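You operate a simulated robot arm through the tools that you are given. There is no shell and no other tool. Be economical: measure what you need, move in short steps, check, and stop when the job is done.

You are at the controls of a simulated robot arm. One attempt, no reset.

## Task
Take the black sanding block and put it on the green packet.

Only the result counts: the job must be done as asked and must still hold three seconds after the hand-in. Knocking over, shifting, dropping, spilling or breaking anything else fails it.

## Robot
A 7-joint arm with a two-finger parallel gripper, fixed in place. Base frame: the origin is at the foot of the arm, x ahead of it, y to its left, z up; the work surface is at about z = 0. Readings come in mm, degrees, newtons and seconds.
With the tool pointing down near the work surface it reaches from about 220 to 580 mm from the base axis. Its first joint turns from -66.0 to 66.0 degrees. Payload 2.5 kg.
The tool frame sits at the grasp point between the pads (the TCP): z along the fingers, y along the line on which they close. The tips reach 23 mm beyond it. Largest opening 94 mm; finger width 38, thickness 10; the body of the gripper, 54 by 96 mm, starts 39 mm behind the TCP.
Orientation is told as [roll, pitch, yaw] about the base's x, y, z axes, in that order, counted from this pose: with the fingers straight down and closing along the base's y, the tool's x points along the base's -x, its y along +y and its z along -z.

## Interface
- The arm moves only by the tool step_arm. Its argument "deltas" is a list of rows, each an object of numbers (a shift or turn left out is 0, a gripper value left out holds the last): "tx", "ty", "tz": the shift along the tool's x, y, z in mm; "rx", "ry", "rz": the turn, a rotation vector about the tool's x, y, z in degrees; "gripper": the gripper command, from -1 (fully open) to 1 (shut), values between in proportion. In form: [{"tx": .., "ty": .., "tz": .., "rx": .., "ry": .., "rz": .., "gripper": ..}, ...]. A call has 1 to 20 rows; each row shifts and turns the commanded pose from where the row before left it, along the tool's axes as they then stand. Each row takes 0.2 s and may step no farther than 50 mm and 8.6 degrees from the row before; otherwise, or with a gripper value out of range, the whole call is refused. Where a pose cannot be reached the arm comes as near as it can. A force on the tool above 40 N (or 10 N above the force at the start of the call, whichever is more), or a blocked arm, ends the call early, and 0.2 s more pass. Each finger travels about 108 mm/s and halts on what it meets, pressing with about 35 N; the grip force reading is that of the motor and also rises with nothing between the fingers. The clock runs only during rows and for 0.2 s after the last one: add rows that do not move to give the fingers time. The reply holds the time, the measured pose of the TCP, the force on the tool along the base axes, the opening and the grip force, in the units named above and with some noise.
- Cameras (640 x 400 px; columns grow to the right, rows downward): "scene" is fixed at [97.5, -395.9, 544.4]; the picture's right is [0.95, -0.32, 0.00], its down [-0.18, -0.54, -0.82] and it looks along [0.26, 0.78, -0.57] (base axes); focal length 321 px, centre (320, 200). "wrist" rides on the gripper at [86, 16, -75] in the tool frame; the picture's right is [-0.18, 0.98, 0.00], its down [-0.58, -0.11, -0.81] and it looks along [-0.79, -0.15, 0.59] (tool axes); focal length 243 px, centre (320, 200). There is no depth. A picture from a camera that has moved, and an enlarged one, comes with that camera's place and axes in the base frame and with its lens.
- capture(camera): a new picture of that camera. It takes no simulated time.
- close_up(camera, box): a new picture of the part [left, top, right, bottom] of that camera's present view, enlarged. It takes no simulated time.
- job_done(): hands the job in; it is judged then, once.

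Go step by step. Nothing tells you positions but the pictures and the camera data: compare them with the known pose of the tool, close in by small moves and look again before you grip or let go. The budget is 90 turns and 46 pictures, counting those below and the enlarged ones. Unless the task says otherwise, let go and move clear before handing in, and close with one line.

The tools are called after "Emit:" as name(argument=value, ...) on one line, values as JSON. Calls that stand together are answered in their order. step_arm: Moves the arm, as the interface text tells. Its arguments: {"type":"object","properties":{"deltas":{"type":"array","items":{"type":"object","properties":{"tx":{"type":"number"},"ty":{"type":"number"},"tz":{"type":"number"},"rx":{"type":"number"},"ry":{"type":"number"},"rz":{"type":"number"},"gripper":{"type":"number"}}}}},"required":["deltas"]} The other tools are called the same way: capture (camera) takes a picture; close_up (camera, box) takes an enlarged picture of a part of a camera's view; job_done () hands the job in.

At the start:

```text
time: 0.0
tcp_pos: [394.8, 3.9, 271.7]
tcp_rot: [0.0, 0.0, 0.0]
wrist_force: [-0.2, 0.3, 1.1]
opening: 94.1
grasp_force: 0.0
```

scene: 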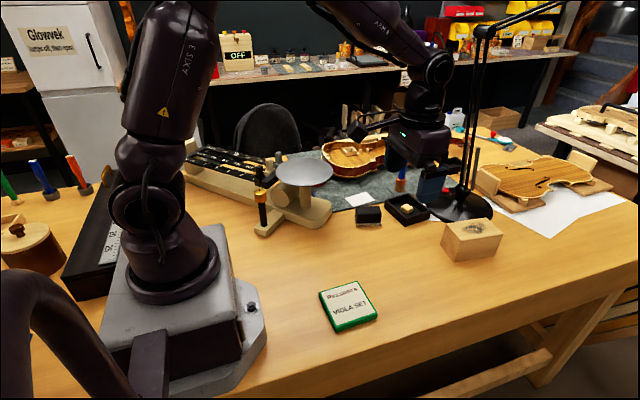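
wrist: 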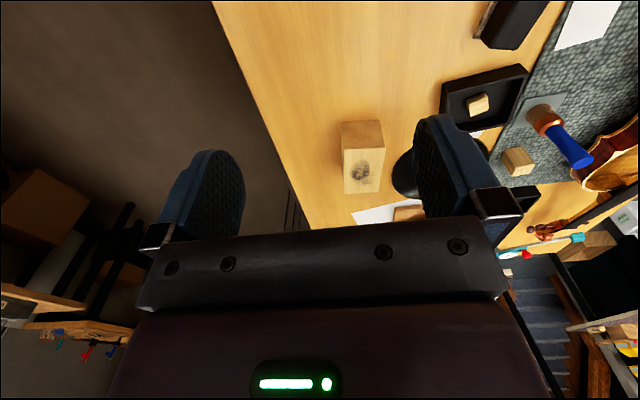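

I see a small black block near the mat, beside a black tray, at roughly (438, 215). The green packet is at roughly (278, -31). I'll enlarge both to measure them.

Emit:
close_up(camera="scene", box=[330, 180, 450, 255])

Emit:
close_up(camera="scene", box=[300, 270, 396, 330])

```text
5.33 times, centred on (390, 218) of scene
camera zoom: at [97.5, -395.9, 544.4], right [0.95, -0.32, 0.0], down [-0.18, -0.54, -0.82], along [0.26, 0.78, -0.57], focal length 1711 px, centre (-53, 107)
```

zoom: 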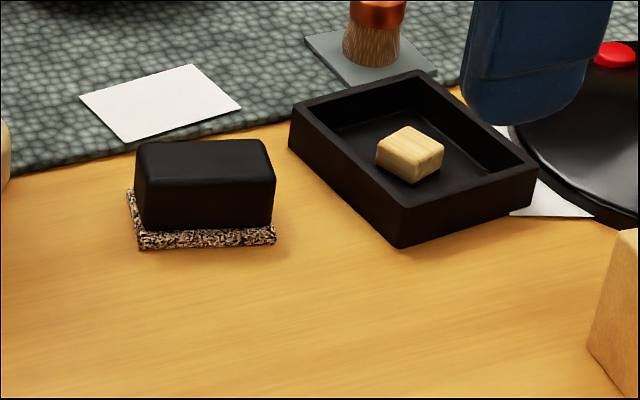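

```text
6.67 times, centred on (348, 300) of scene
camera zoom: at [97.5, -395.9, 544.4], right [0.95, -0.32, 0.0], down [-0.18, -0.54, -0.82], along [0.26, 0.78, -0.57], focal length 2138 px, centre (133, -467)
```

zoom: 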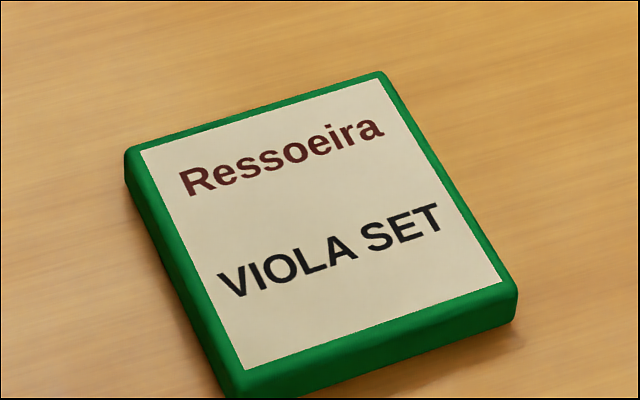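

The block is about 69 x 41 mm and 40 mm tall, centred near (436, 212), with its long side at -16°. The packet is about 86 mm square and 13 mm high, centred near (279, -25) and aligned with the base axes. I'll move above the block and turn to match it.

Emit:
step_arm(deltas=[{"tx": -10, "ty": 35, "gripper": -1}, {"tx": -10, "ty": 35}, {"tx": -10, "ty": 35}, {"tx": -11, "ty": 35}, {"ty": 34, "tz": 20}, {"ty": 34, "tz": 20}, {"rz": 8, "tz": 30}, {"rz": 8, "tz": 30}, {}, {}])

Emit:
capture(camera="wrist")

Emit:
capture(camera="scene")

```text
time: 2.2
tcp_pos: [435.7, 214.6, 171.5]
tcp_rot: [0.1, -0.1, -16.1]
wrist_force: [0.3, 0.0, 0.0]
opening: 94.0
grasp_force: 0.2
```

```text
41 pictures are left
camera wrist: at [355.6, 253.2, 245.9], right [0.45, 0.89, 0.0], down [0.53, -0.27, 0.81], along [0.72, -0.36, -0.59], focal length 243 px, centre (320, 200)
```

wrist: 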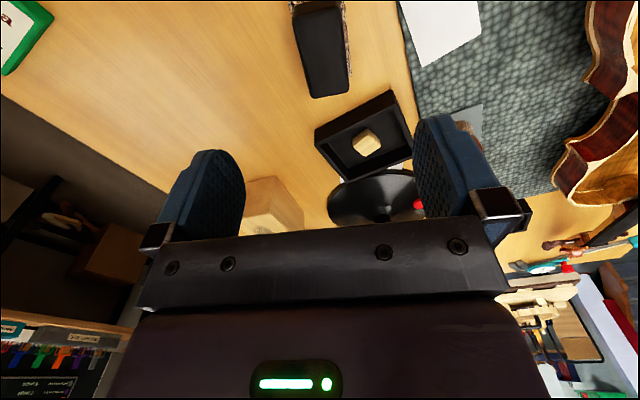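

```text
40 pictures are left
```

scene: 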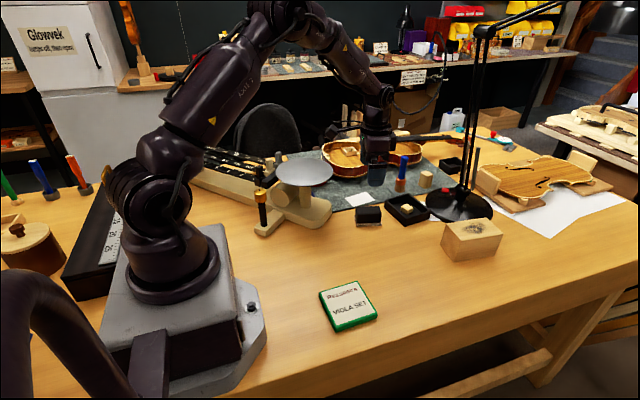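

The block is at the top of the wrist view. I'll zoom in there to refine its position.

Emit:
close_up(camera="wrist", box=[240, 0, 400, 100])

```text
4.00 times, centred on (320, 50) of wrist
camera zoom: at [355.6, 253.2, 245.9], right [0.45, 0.89, 0.0], down [0.53, -0.27, 0.81], along [0.72, -0.36, -0.59], focal length 970 px, centre (320, 800)
```

zoom: 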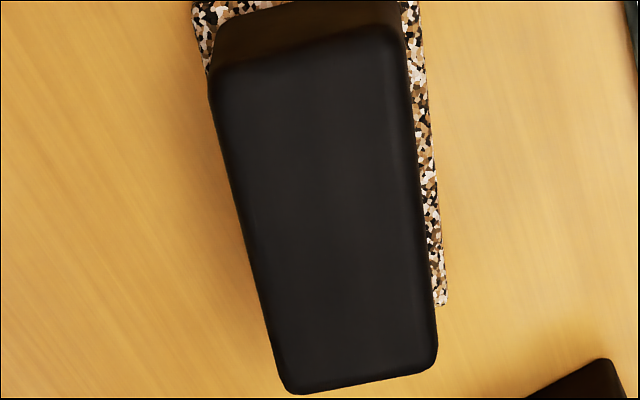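

The wrist view puts the centre near (437, 216), and the average of both views is about (436.5, 214.6). That is almost directly below the tool, so I'll descend partway and look between the fingers.

Emit:
step_arm(deltas=[{"tz": 35}, {"tz": 35}, {"tz": 23}, {}])

Emit:
capture(camera="wrist")

Emit:
close_up(camera="scene", box=[330, 160, 450, 235])

```text
time: 3.2
tcp_pos: [434.7, 213.4, 79.5]
tcp_rot: [0.2, -0.1, -16.0]
wrist_force: [-0.6, 0.0, -0.2]
opening: 94.0
grasp_force: 0.1
```

```text
38 pictures are left
camera wrist: at [355.1, 252.0, 153.6], right [0.45, 0.89, 0.0], down [0.53, -0.27, 0.81], along [0.72, -0.36, -0.59], focal length 243 px, centre (320, 200)
```

wrist: 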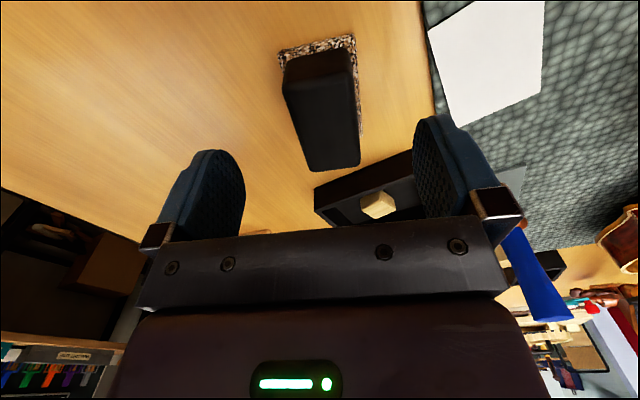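

```text
5.33 times, centred on (390, 198) of scene
camera zoom: at [97.5, -395.9, 544.4], right [0.95, -0.32, 0.0], down [-0.18, -0.54, -0.82], along [0.26, 0.78, -0.57], focal length 1711 px, centre (-53, 213)
```

zoom: 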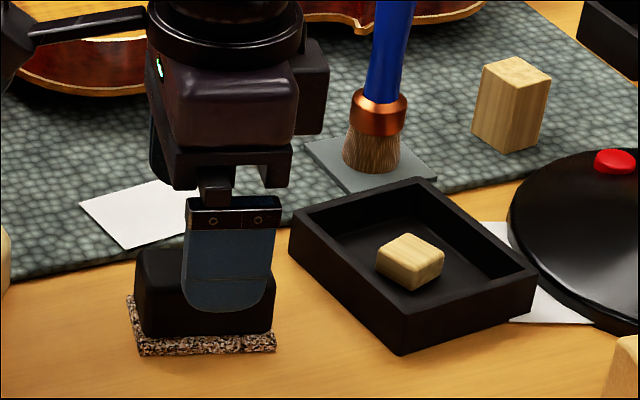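

The fingers straddle the block with the pads in line with it. I'll correct by about 2 mm and lower so the tips stop above the abrasive ledge, then check.

Emit:
step_arm(deltas=[{"tx": 3, "ty": 2}, {"tz": 22}, {"tz": 20}, {}, {}])

Emit:
capture(camera="wrist")

Emit:
close_up(camera="scene", box=[330, 160, 450, 235])

```text
time: 3.7
tcp_pos: [433.4, 217.1, 76.6]
tcp_rot: [0.0, 0.1, -15.5]
wrist_force: [-1.9, -1.8, 7.0]
opening: 94.1
grasp_force: 0.1
stopped in row 2: the force on the tool passed its limit (the readings are from after the stop); the commanded pose is now the measured one
```

```text
36 pictures are left
camera wrist: at [353.7, 254.9, 150.2], right [0.44, 0.9, 0.0], down [0.53, -0.26, 0.8], along [0.72, -0.35, -0.59], focal length 243 px, centre (320, 200)
```

wrist: 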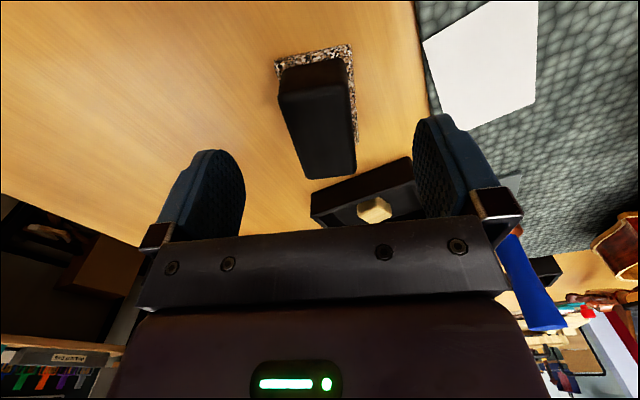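

```text
5.33 times, centred on (390, 198) of scene
camera zoom: at [97.5, -395.9, 544.4], right [0.95, -0.32, 0.0], down [-0.18, -0.54, -0.82], along [0.26, 0.78, -0.57], focal length 1711 px, centre (-53, 213)
```

zoom: 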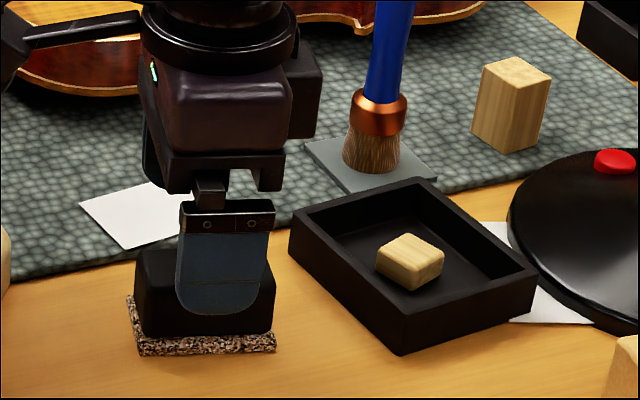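

The tool met something well above the block. I think the wrist camera bracket, on the base side of the gripper, touched the scale pan's edge. I'll back straight up and check that nothing shifted.

Emit:
step_arm(deltas=[{"tz": -10}, {"tz": -40}, {"tz": -50}, {}, {}])

Emit:
close_up(camera="scene", box=[190, 110, 430, 260])

```text
time: 4.9
tcp_pos: [433.7, 217.2, 173.7]
tcp_rot: [0.0, 0.1, -15.6]
wrist_force: [-0.5, 0.9, 0.4]
opening: 93.9
grasp_force: 0.1
```

```text
2.67 times, centred on (310, 185) of scene
camera zoom: at [97.5, -395.9, 544.4], right [0.95, -0.32, 0.0], down [-0.18, -0.54, -0.82], along [0.26, 0.78, -0.57], focal length 855 px, centre (347, 240)
```

zoom: 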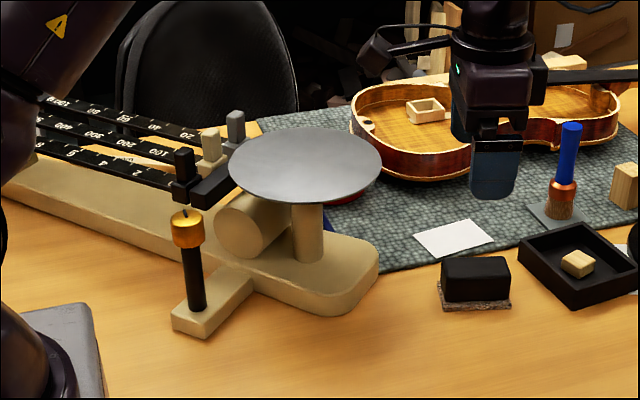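

The balance pan is still in place, and its right edge is what blocked the camera. I'll turn the gripper 90° so the camera is on the open -y side and grip the block along its length (62–69 mm, within the 94 mm opening).

Emit:
step_arm(deltas=[{"rz": -8}, {"rz": -8}, {"rz": -8}, {"rz": -8}, {"rz": -8}, {"rz": -8}, {"rz": -8}, {"rz": -8}, {"rz": -8}, {"rz": -8}, {"rz": -8}, {"rz": -1.6}, {}, {}])

Emit:
capture(camera="wrist")

Emit:
capture(camera="scene")

```text
time: 7.9
tcp_pos: [434.4, 216.8, 175.0]
tcp_rot: [0.2, 0.1, 74.0]
wrist_force: [-1.2, 1.4, 0.2]
opening: 93.8
grasp_force: 0.0
```

```text
33 pictures are left
camera wrist: at [394.3, 137.4, 249.3], right [-0.89, 0.45, 0.0], down [0.27, 0.53, 0.81], along [0.36, 0.72, -0.59], focal length 243 px, centre (320, 200)
```

wrist: 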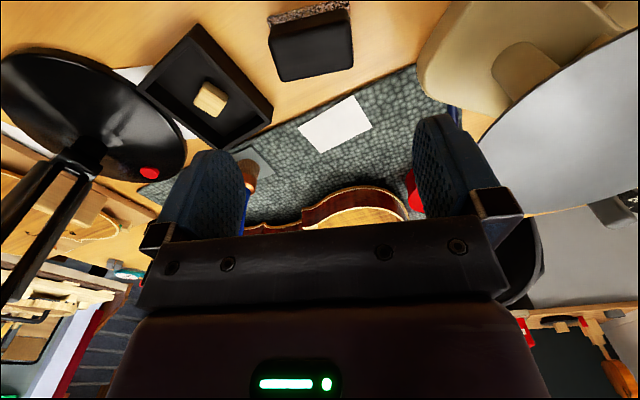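

```text
32 pictures are left
```

scene: 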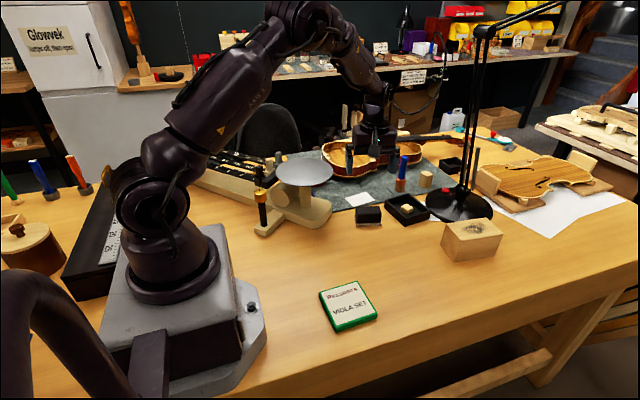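

The pan works out at about centre (284, 291), radius 72, z 138, so this orientation clears it by around 45 mm. I'll measure the block again from here.

Emit:
close_up(camera="wrist", box=[240, 0, 400, 100])

```text
4.00 times, centred on (320, 50) of wrist
camera zoom: at [394.3, 137.4, 249.3], right [-0.89, 0.45, 0.0], down [0.27, 0.53, 0.81], along [0.36, 0.72, -0.59], focal length 970 px, centre (320, 800)
```

zoom: 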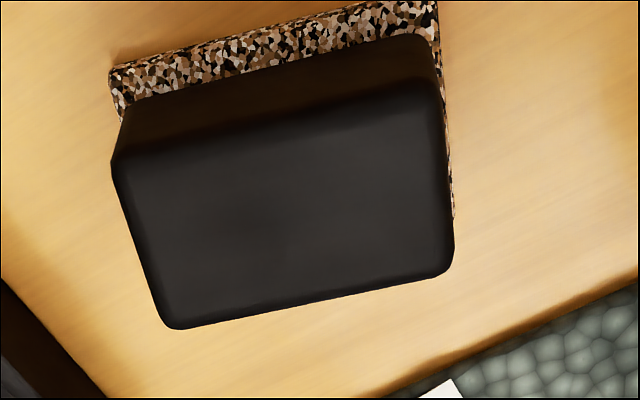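

The combined estimate is (437, 214.5). I'll shift about 3 mm, go down to z≈85 and look again.

Emit:
step_arm(deltas=[{"tx": 1.2, "ty": -3}, {"tz": 30}, {"tz": 30}, {"tz": 30}, {}, {}])

Emit:
capture(camera="wrist")

Emit:
close_up(camera="scene", box=[270, 130, 462, 250])

```text
time: 9.3
tcp_pos: [435.5, 213.7, 84.8]
tcp_rot: [0.2, 0.0, 74.0]
wrist_force: [0.4, -0.5, 0.0]
opening: 94.1
grasp_force: 0.1
```

```text
30 pictures are left
camera wrist: at [395.3, 135.5, 159.3], right [-0.89, 0.45, 0.0], down [0.27, 0.53, 0.81], along [0.36, 0.72, -0.59], focal length 243 px, centre (320, 200)
```

wrist: 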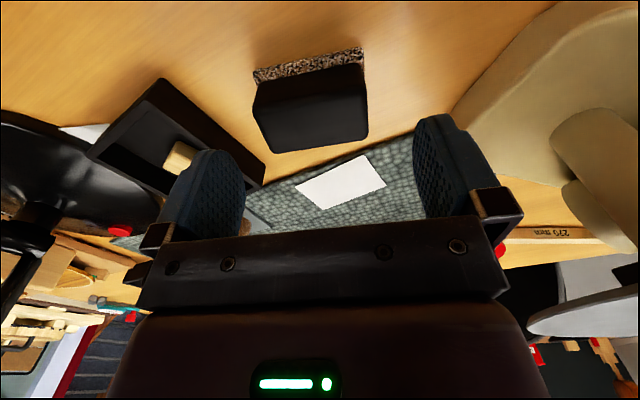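

```text
3.33 times, centred on (366, 190) of scene
camera zoom: at [97.5, -395.9, 544.4], right [0.95, -0.32, 0.0], down [-0.18, -0.54, -0.82], along [0.26, 0.78, -0.57], focal length 1069 px, centre (167, 233)
```

zoom: 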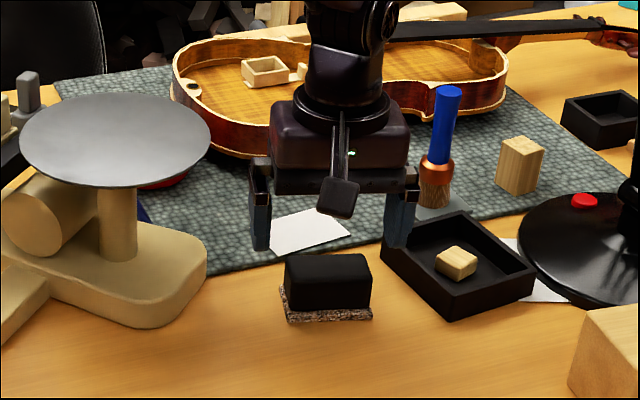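

Both views show the block about 4–5 mm further toward the tray side than the tool axis. I'll shift by that, narrow the opening to about 86 mm for tray clearance, and descend in steps.

Emit:
step_arm(deltas=[{"ty": -4.5, "gripper": -0.83}, {}, {"tz": 12}, {"tz": 10}, {}, {}])

Emit:
capture(camera="wrist")

Emit:
close_up(camera="scene", box=[330, 160, 450, 235])

```text
time: 10.7
tcp_pos: [440.5, 213.3, 62.7]
tcp_rot: [0.1, 0.0, 74.0]
wrist_force: [-0.2, 0.4, -0.7]
opening: 85.9
grasp_force: 0.0
```

```text
28 pictures are left
camera wrist: at [400.7, 134.3, 137.6], right [-0.89, 0.45, 0.0], down [0.27, 0.53, 0.81], along [0.36, 0.72, -0.59], focal length 243 px, centre (320, 200)
```

wrist: 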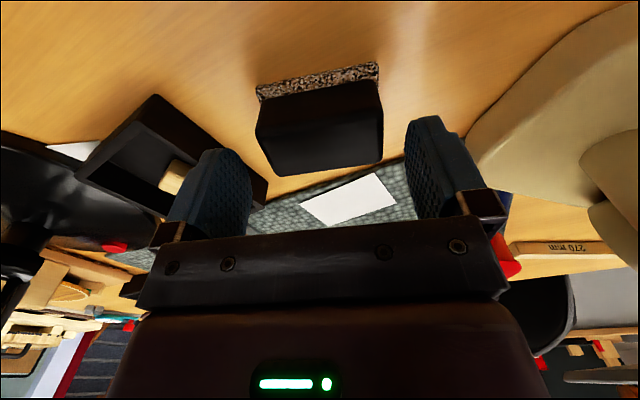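

```text
5.33 times, centred on (390, 198) of scene
camera zoom: at [97.5, -395.9, 544.4], right [0.95, -0.32, 0.0], down [-0.18, -0.54, -0.82], along [0.26, 0.78, -0.57], focal length 1711 px, centre (-53, 213)
```

zoom: 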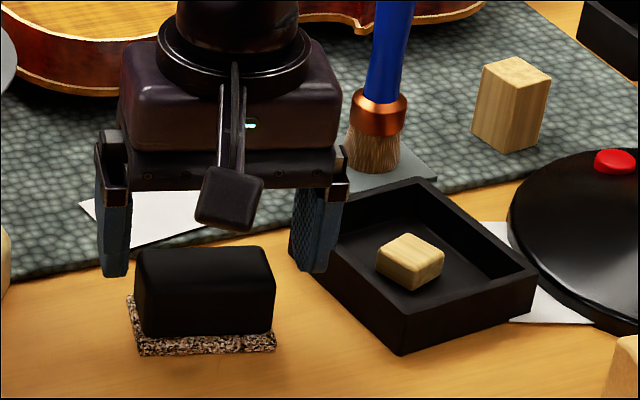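

The block is centred between the fingers, with at least 10 mm clear of the tray. I'll nudge 3 mm toward the camera side and lower in small steps to z≈36.

Emit:
step_arm(deltas=[{"tx": 3}, {"tz": 9}, {"tz": 9}, {"tz": 8}, {}, {}])

Emit:
capture(camera="wrist")

Emit:
close_up(camera="scene", box=[330, 160, 450, 235])

```text
time: 12.1
tcp_pos: [439.8, 209.6, 37.4]
tcp_rot: [0.2, 0.1, 74.0]
wrist_force: [0.8, 0.8, -0.3]
opening: 86.0
grasp_force: 0.1
```

```text
26 pictures are left
camera wrist: at [399.0, 131.1, 111.7], right [-0.89, 0.45, 0.0], down [0.27, 0.53, 0.81], along [0.36, 0.72, -0.59], focal length 243 px, centre (320, 200)
```

wrist: 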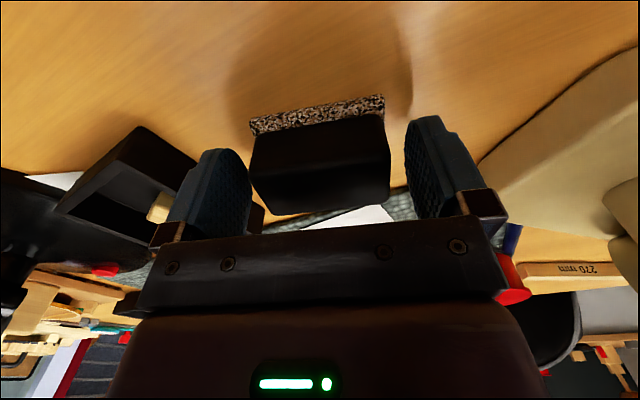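

```text
5.33 times, centred on (390, 198) of scene
camera zoom: at [97.5, -395.9, 544.4], right [0.95, -0.32, 0.0], down [-0.18, -0.54, -0.82], along [0.26, 0.78, -0.57], focal length 1711 px, centre (-53, 213)
```

zoom: 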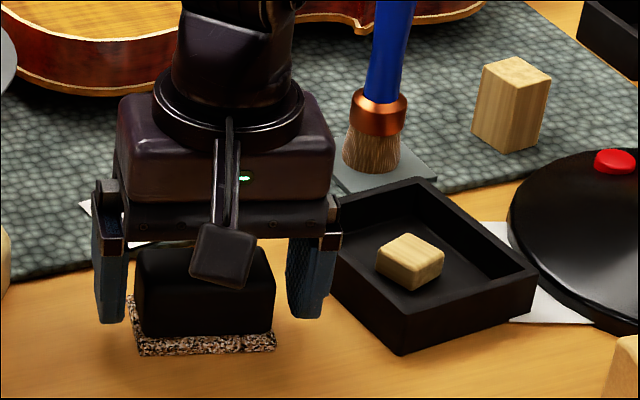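

The fingers straddle the block cleanly, with the tips above the abrasive layer. Now I'll close.

Emit:
step_arm(deltas=[{"tx": 2}, {"gripper": 0}, {"gripper": 1}, {}, {}, {}])

Emit:
close_up(camera="scene", box=[330, 160, 450, 235])

```text
time: 13.5
tcp_pos: [438.7, 208.6, 37.2]
tcp_rot: [0.2, 0.0, 74.1]
wrist_force: [-0.2, 0.2, 0.0]
opening: 65.5
grasp_force: 34.4
```

```text
5.33 times, centred on (390, 198) of scene
camera zoom: at [97.5, -395.9, 544.4], right [0.95, -0.32, 0.0], down [-0.18, -0.54, -0.82], along [0.26, 0.78, -0.57], focal length 1711 px, centre (-53, 213)
```

zoom: 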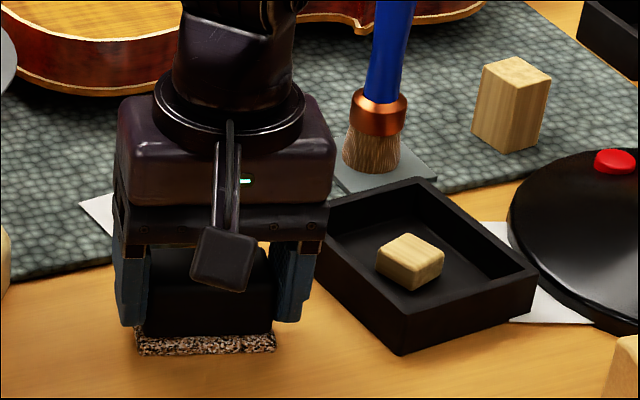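

It's gripped at 65.5 mm with 34 N. I'll lift straight up and check that the whole block comes along.

Emit:
step_arm(deltas=[{"tz": -10}, {"tz": -15}, {"tz": -25}, {"tz": -30}, {"tz": -30}, {}, {}])

Emit:
close_up(camera="scene", box=[270, 110, 462, 230])

```text
time: 15.1
tcp_pos: [439.1, 207.3, 147.7]
tcp_rot: [0.2, 0.0, 73.9]
wrist_force: [-0.2, 0.2, -1.6]
opening: 65.2
grasp_force: 35.1
```

```text
3.33 times, centred on (366, 170) of scene
camera zoom: at [97.5, -395.9, 544.4], right [0.95, -0.32, 0.0], down [-0.18, -0.54, -0.82], along [0.26, 0.78, -0.57], focal length 1069 px, centre (167, 300)
```

zoom: 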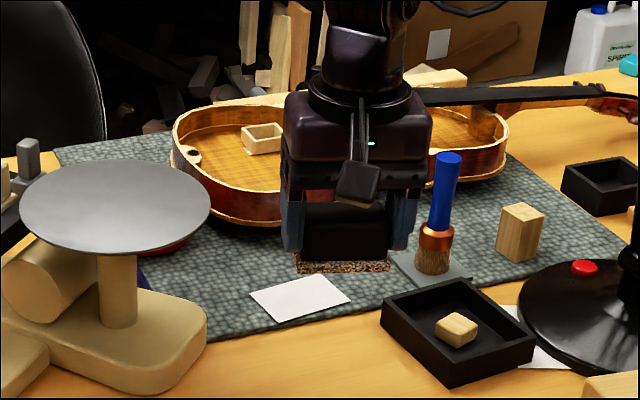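

The whole block, abrasive layer included, is lifted. I'll carry it over above the packet and turn it to line up.

Emit:
step_arm(deltas=[{"tx": 39, "ty": 3}, {"tx": 39, "ty": 8}, {"tx": 39, "ty": 14}, {"tx": 39, "ty": 16}, {"tx": 39, "ty": 16}, {"tx": 36, "ty": 16}, {"tx": 36.3, "ty": 17.1}, {"rz": -8}, {"rz": -8}, {}, {}])

Emit:
capture(camera="scene")

Emit:
capture(camera="wrist")

```text
time: 17.5
tcp_pos: [278.4, -23.9, 149.3]
tcp_rot: [0.2, -0.1, 90.0]
wrist_force: [-0.2, -0.2, -2.0]
opening: 65.5
grasp_force: 35.0
```

```text
22 pictures are left
```

scene: 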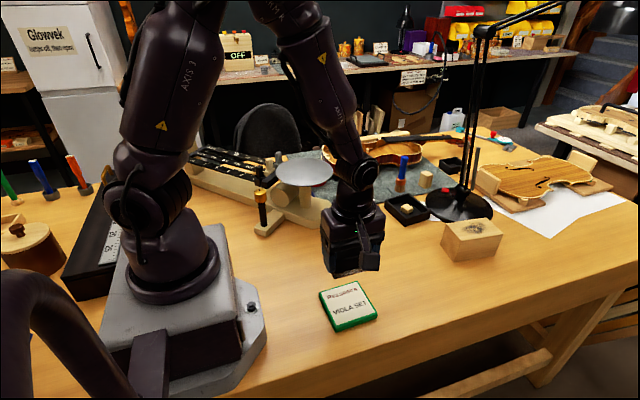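

```text
21 pictures are left
camera wrist: at [261.7, -112.0, 222.1], right [-0.98, 0.18, 0.0], down [0.11, 0.58, 0.81], along [0.15, 0.79, -0.59], focal length 243 px, centre (320, 200)
```

wrist: 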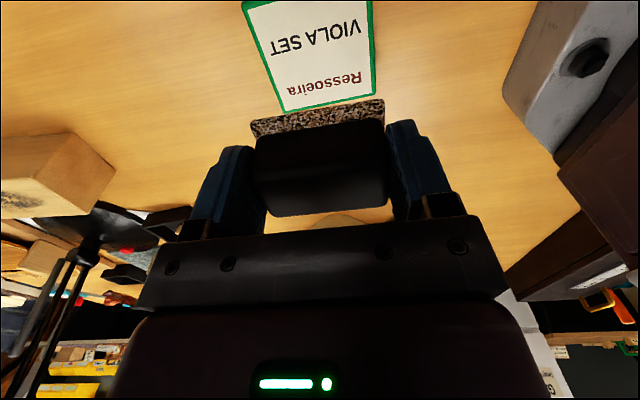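

The wrist view confirms the packet centre at about (279, -25), right below the tool. I'll lower close to the packet and check.

Emit:
step_arm(deltas=[{"tz": 30}, {"tz": 30}, {"tz": 20}, {}, {}])

Emit:
close_up(camera="scene", box=[290, 250, 402, 320])

Emit:
capture(camera="wrist")

```text
time: 18.7
tcp_pos: [277.6, -23.6, 67.5]
tcp_rot: [0.2, -0.1, 90.0]
wrist_force: [0.2, 0.6, -1.1]
opening: 65.2
grasp_force: 35.0
```

```text
5.71 times, centred on (346, 285) of scene
camera zoom: at [97.5, -395.9, 544.4], right [0.95, -0.32, 0.0], down [-0.18, -0.54, -0.82], along [0.26, 0.78, -0.57], focal length 1833 px, centre (171, -286)
```

zoom: 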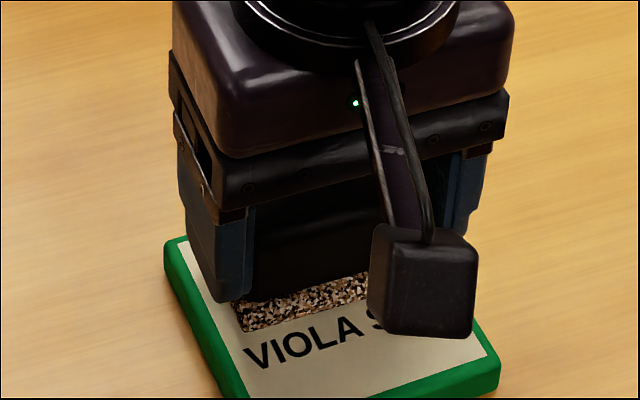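

```text
19 pictures are left
camera wrist: at [261.1, -110.7, 140.8], right [-0.98, 0.18, 0.0], down [0.11, 0.58, 0.81], along [0.15, 0.79, -0.59], focal length 243 px, centre (320, 200)
```

wrist: 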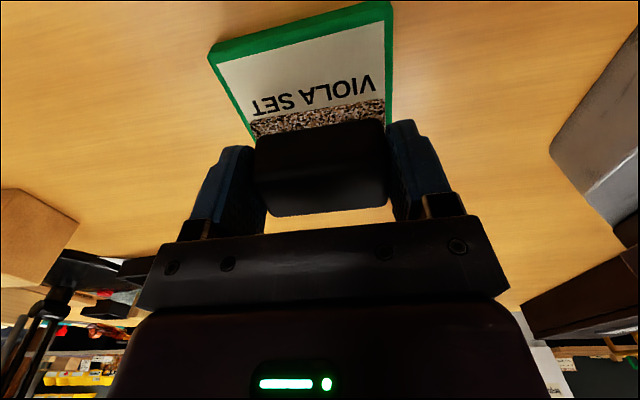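

The block is nearly centred, sitting about 5 mm too far from the front edge and 2 mm to the left. I'll correct that and lower slowly to about 2 mm above expected contact.

Emit:
step_arm(deltas=[{"tx": 5, "ty": -2}, {"tz": 6}, {"tz": 5}, {"tz": 3}, {}, {}])

Emit:
close_up(camera="scene", box=[290, 260, 402, 330])

```text
time: 20.1
tcp_pos: [281.1, -28.9, 52.3]
tcp_rot: [0.2, -0.1, 90.0]
wrist_force: [0.4, -0.4, -0.5]
opening: 65.5
grasp_force: 35.4
```

```text
5.71 times, centred on (346, 295) of scene
camera zoom: at [97.5, -395.9, 544.4], right [0.95, -0.32, 0.0], down [-0.18, -0.54, -0.82], along [0.26, 0.78, -0.57], focal length 1833 px, centre (171, -343)
```

zoom: 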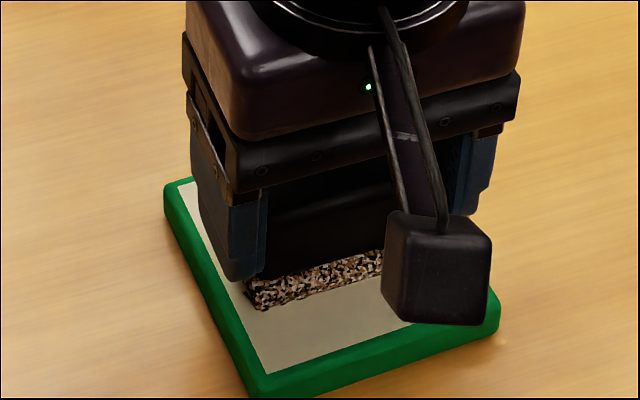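

It's well centred and just above the packet. I'll lower in 1 mm steps and watch the force.

Emit:
step_arm(deltas=[{"tz": 1}, {"tz": 1}, {}])

```text
time: 20.9
tcp_pos: [280.6, -28.6, 52.0]
tcp_rot: [0.1, -0.1, 90.0]
wrist_force: [-2.1, -2.0, 28.8]
opening: 65.4
grasp_force: 34.7
```

It's in contact (29 N). I'll back off about 1.5 mm of command to unload it, then check before letting go.

Emit:
step_arm(deltas=[{"tz": -1.5}, {}, {}])

```text
time: 21.7
tcp_pos: [279.8, -28.2, 53.2]
tcp_rot: [0.3, -0.1, 90.0]
wrist_force: [0.4, -0.3, -1.2]
opening: 65.3
grasp_force: 34.7
```

Emit:
step_arm(deltas=[{"tz": 0.7}, {}])

```text
time: 22.3
tcp_pos: [280.4, -28.1, 52.4]
tcp_rot: [0.2, -0.1, 90.0]
wrist_force: [-2.0, 1.9, 8.6]
opening: 65.2
grasp_force: 35.1
```

The block is resting lightly on the packet at 8.6 N. I'll open gradually and then lift straight up.

Emit:
step_arm(deltas=[{"gripper": -0.45}, {"gripper": -0.6}, {"gripper": -0.8}, {"gripper": -1}, {}, {}, {"tz": -10}, {"tz": -30}, {"tz": -40}, {"tz": -40}, {}])

Emit:
capture(camera="scene")

Emit:
close_up(camera="scene", box=[290, 260, 402, 330])

```text
time: 24.7
tcp_pos: [281.5, -28.1, 171.9]
tcp_rot: [0.2, -0.1, 90.0]
wrist_force: [0.3, 0.6, 0.4]
opening: 93.9
grasp_force: 0.2
```

```text
17 pictures are left
```

scene: 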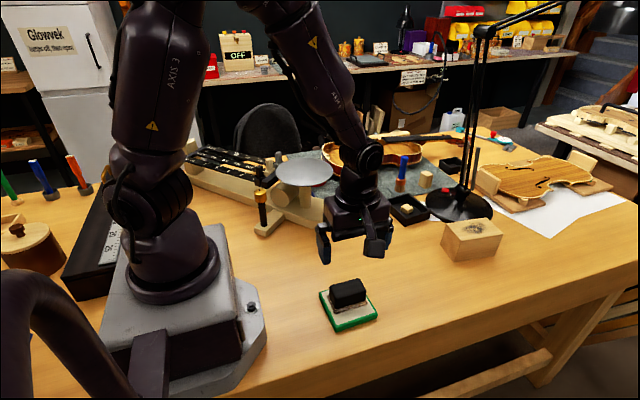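

```text
5.71 times, centred on (346, 295) of scene
camera zoom: at [97.5, -395.9, 544.4], right [0.95, -0.32, 0.0], down [-0.18, -0.54, -0.82], along [0.26, 0.78, -0.57], focal length 1833 px, centre (171, -343)
```

zoom: 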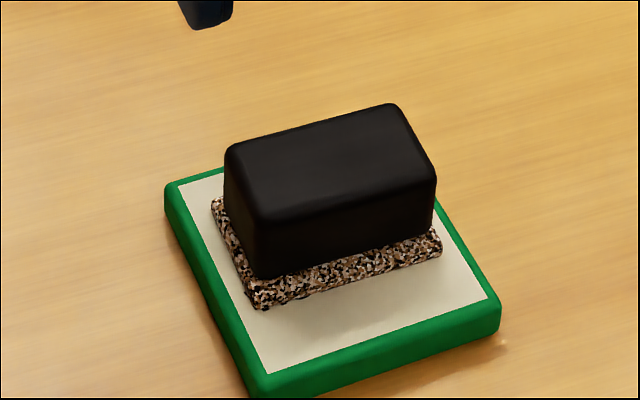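

The block is sitting flat and fully on the green packet. The packet hasn't moved, everything else looks in place, and the arm is clear, so I'm handing in.

Emit:
job_done()

```text
The job is handed in.
```

The black sanding block is on the green packet and the job is handed in; on the way, the gripper's camera bracket appears to have lightly touched the balance pan, which looked undisturbed afterwards.
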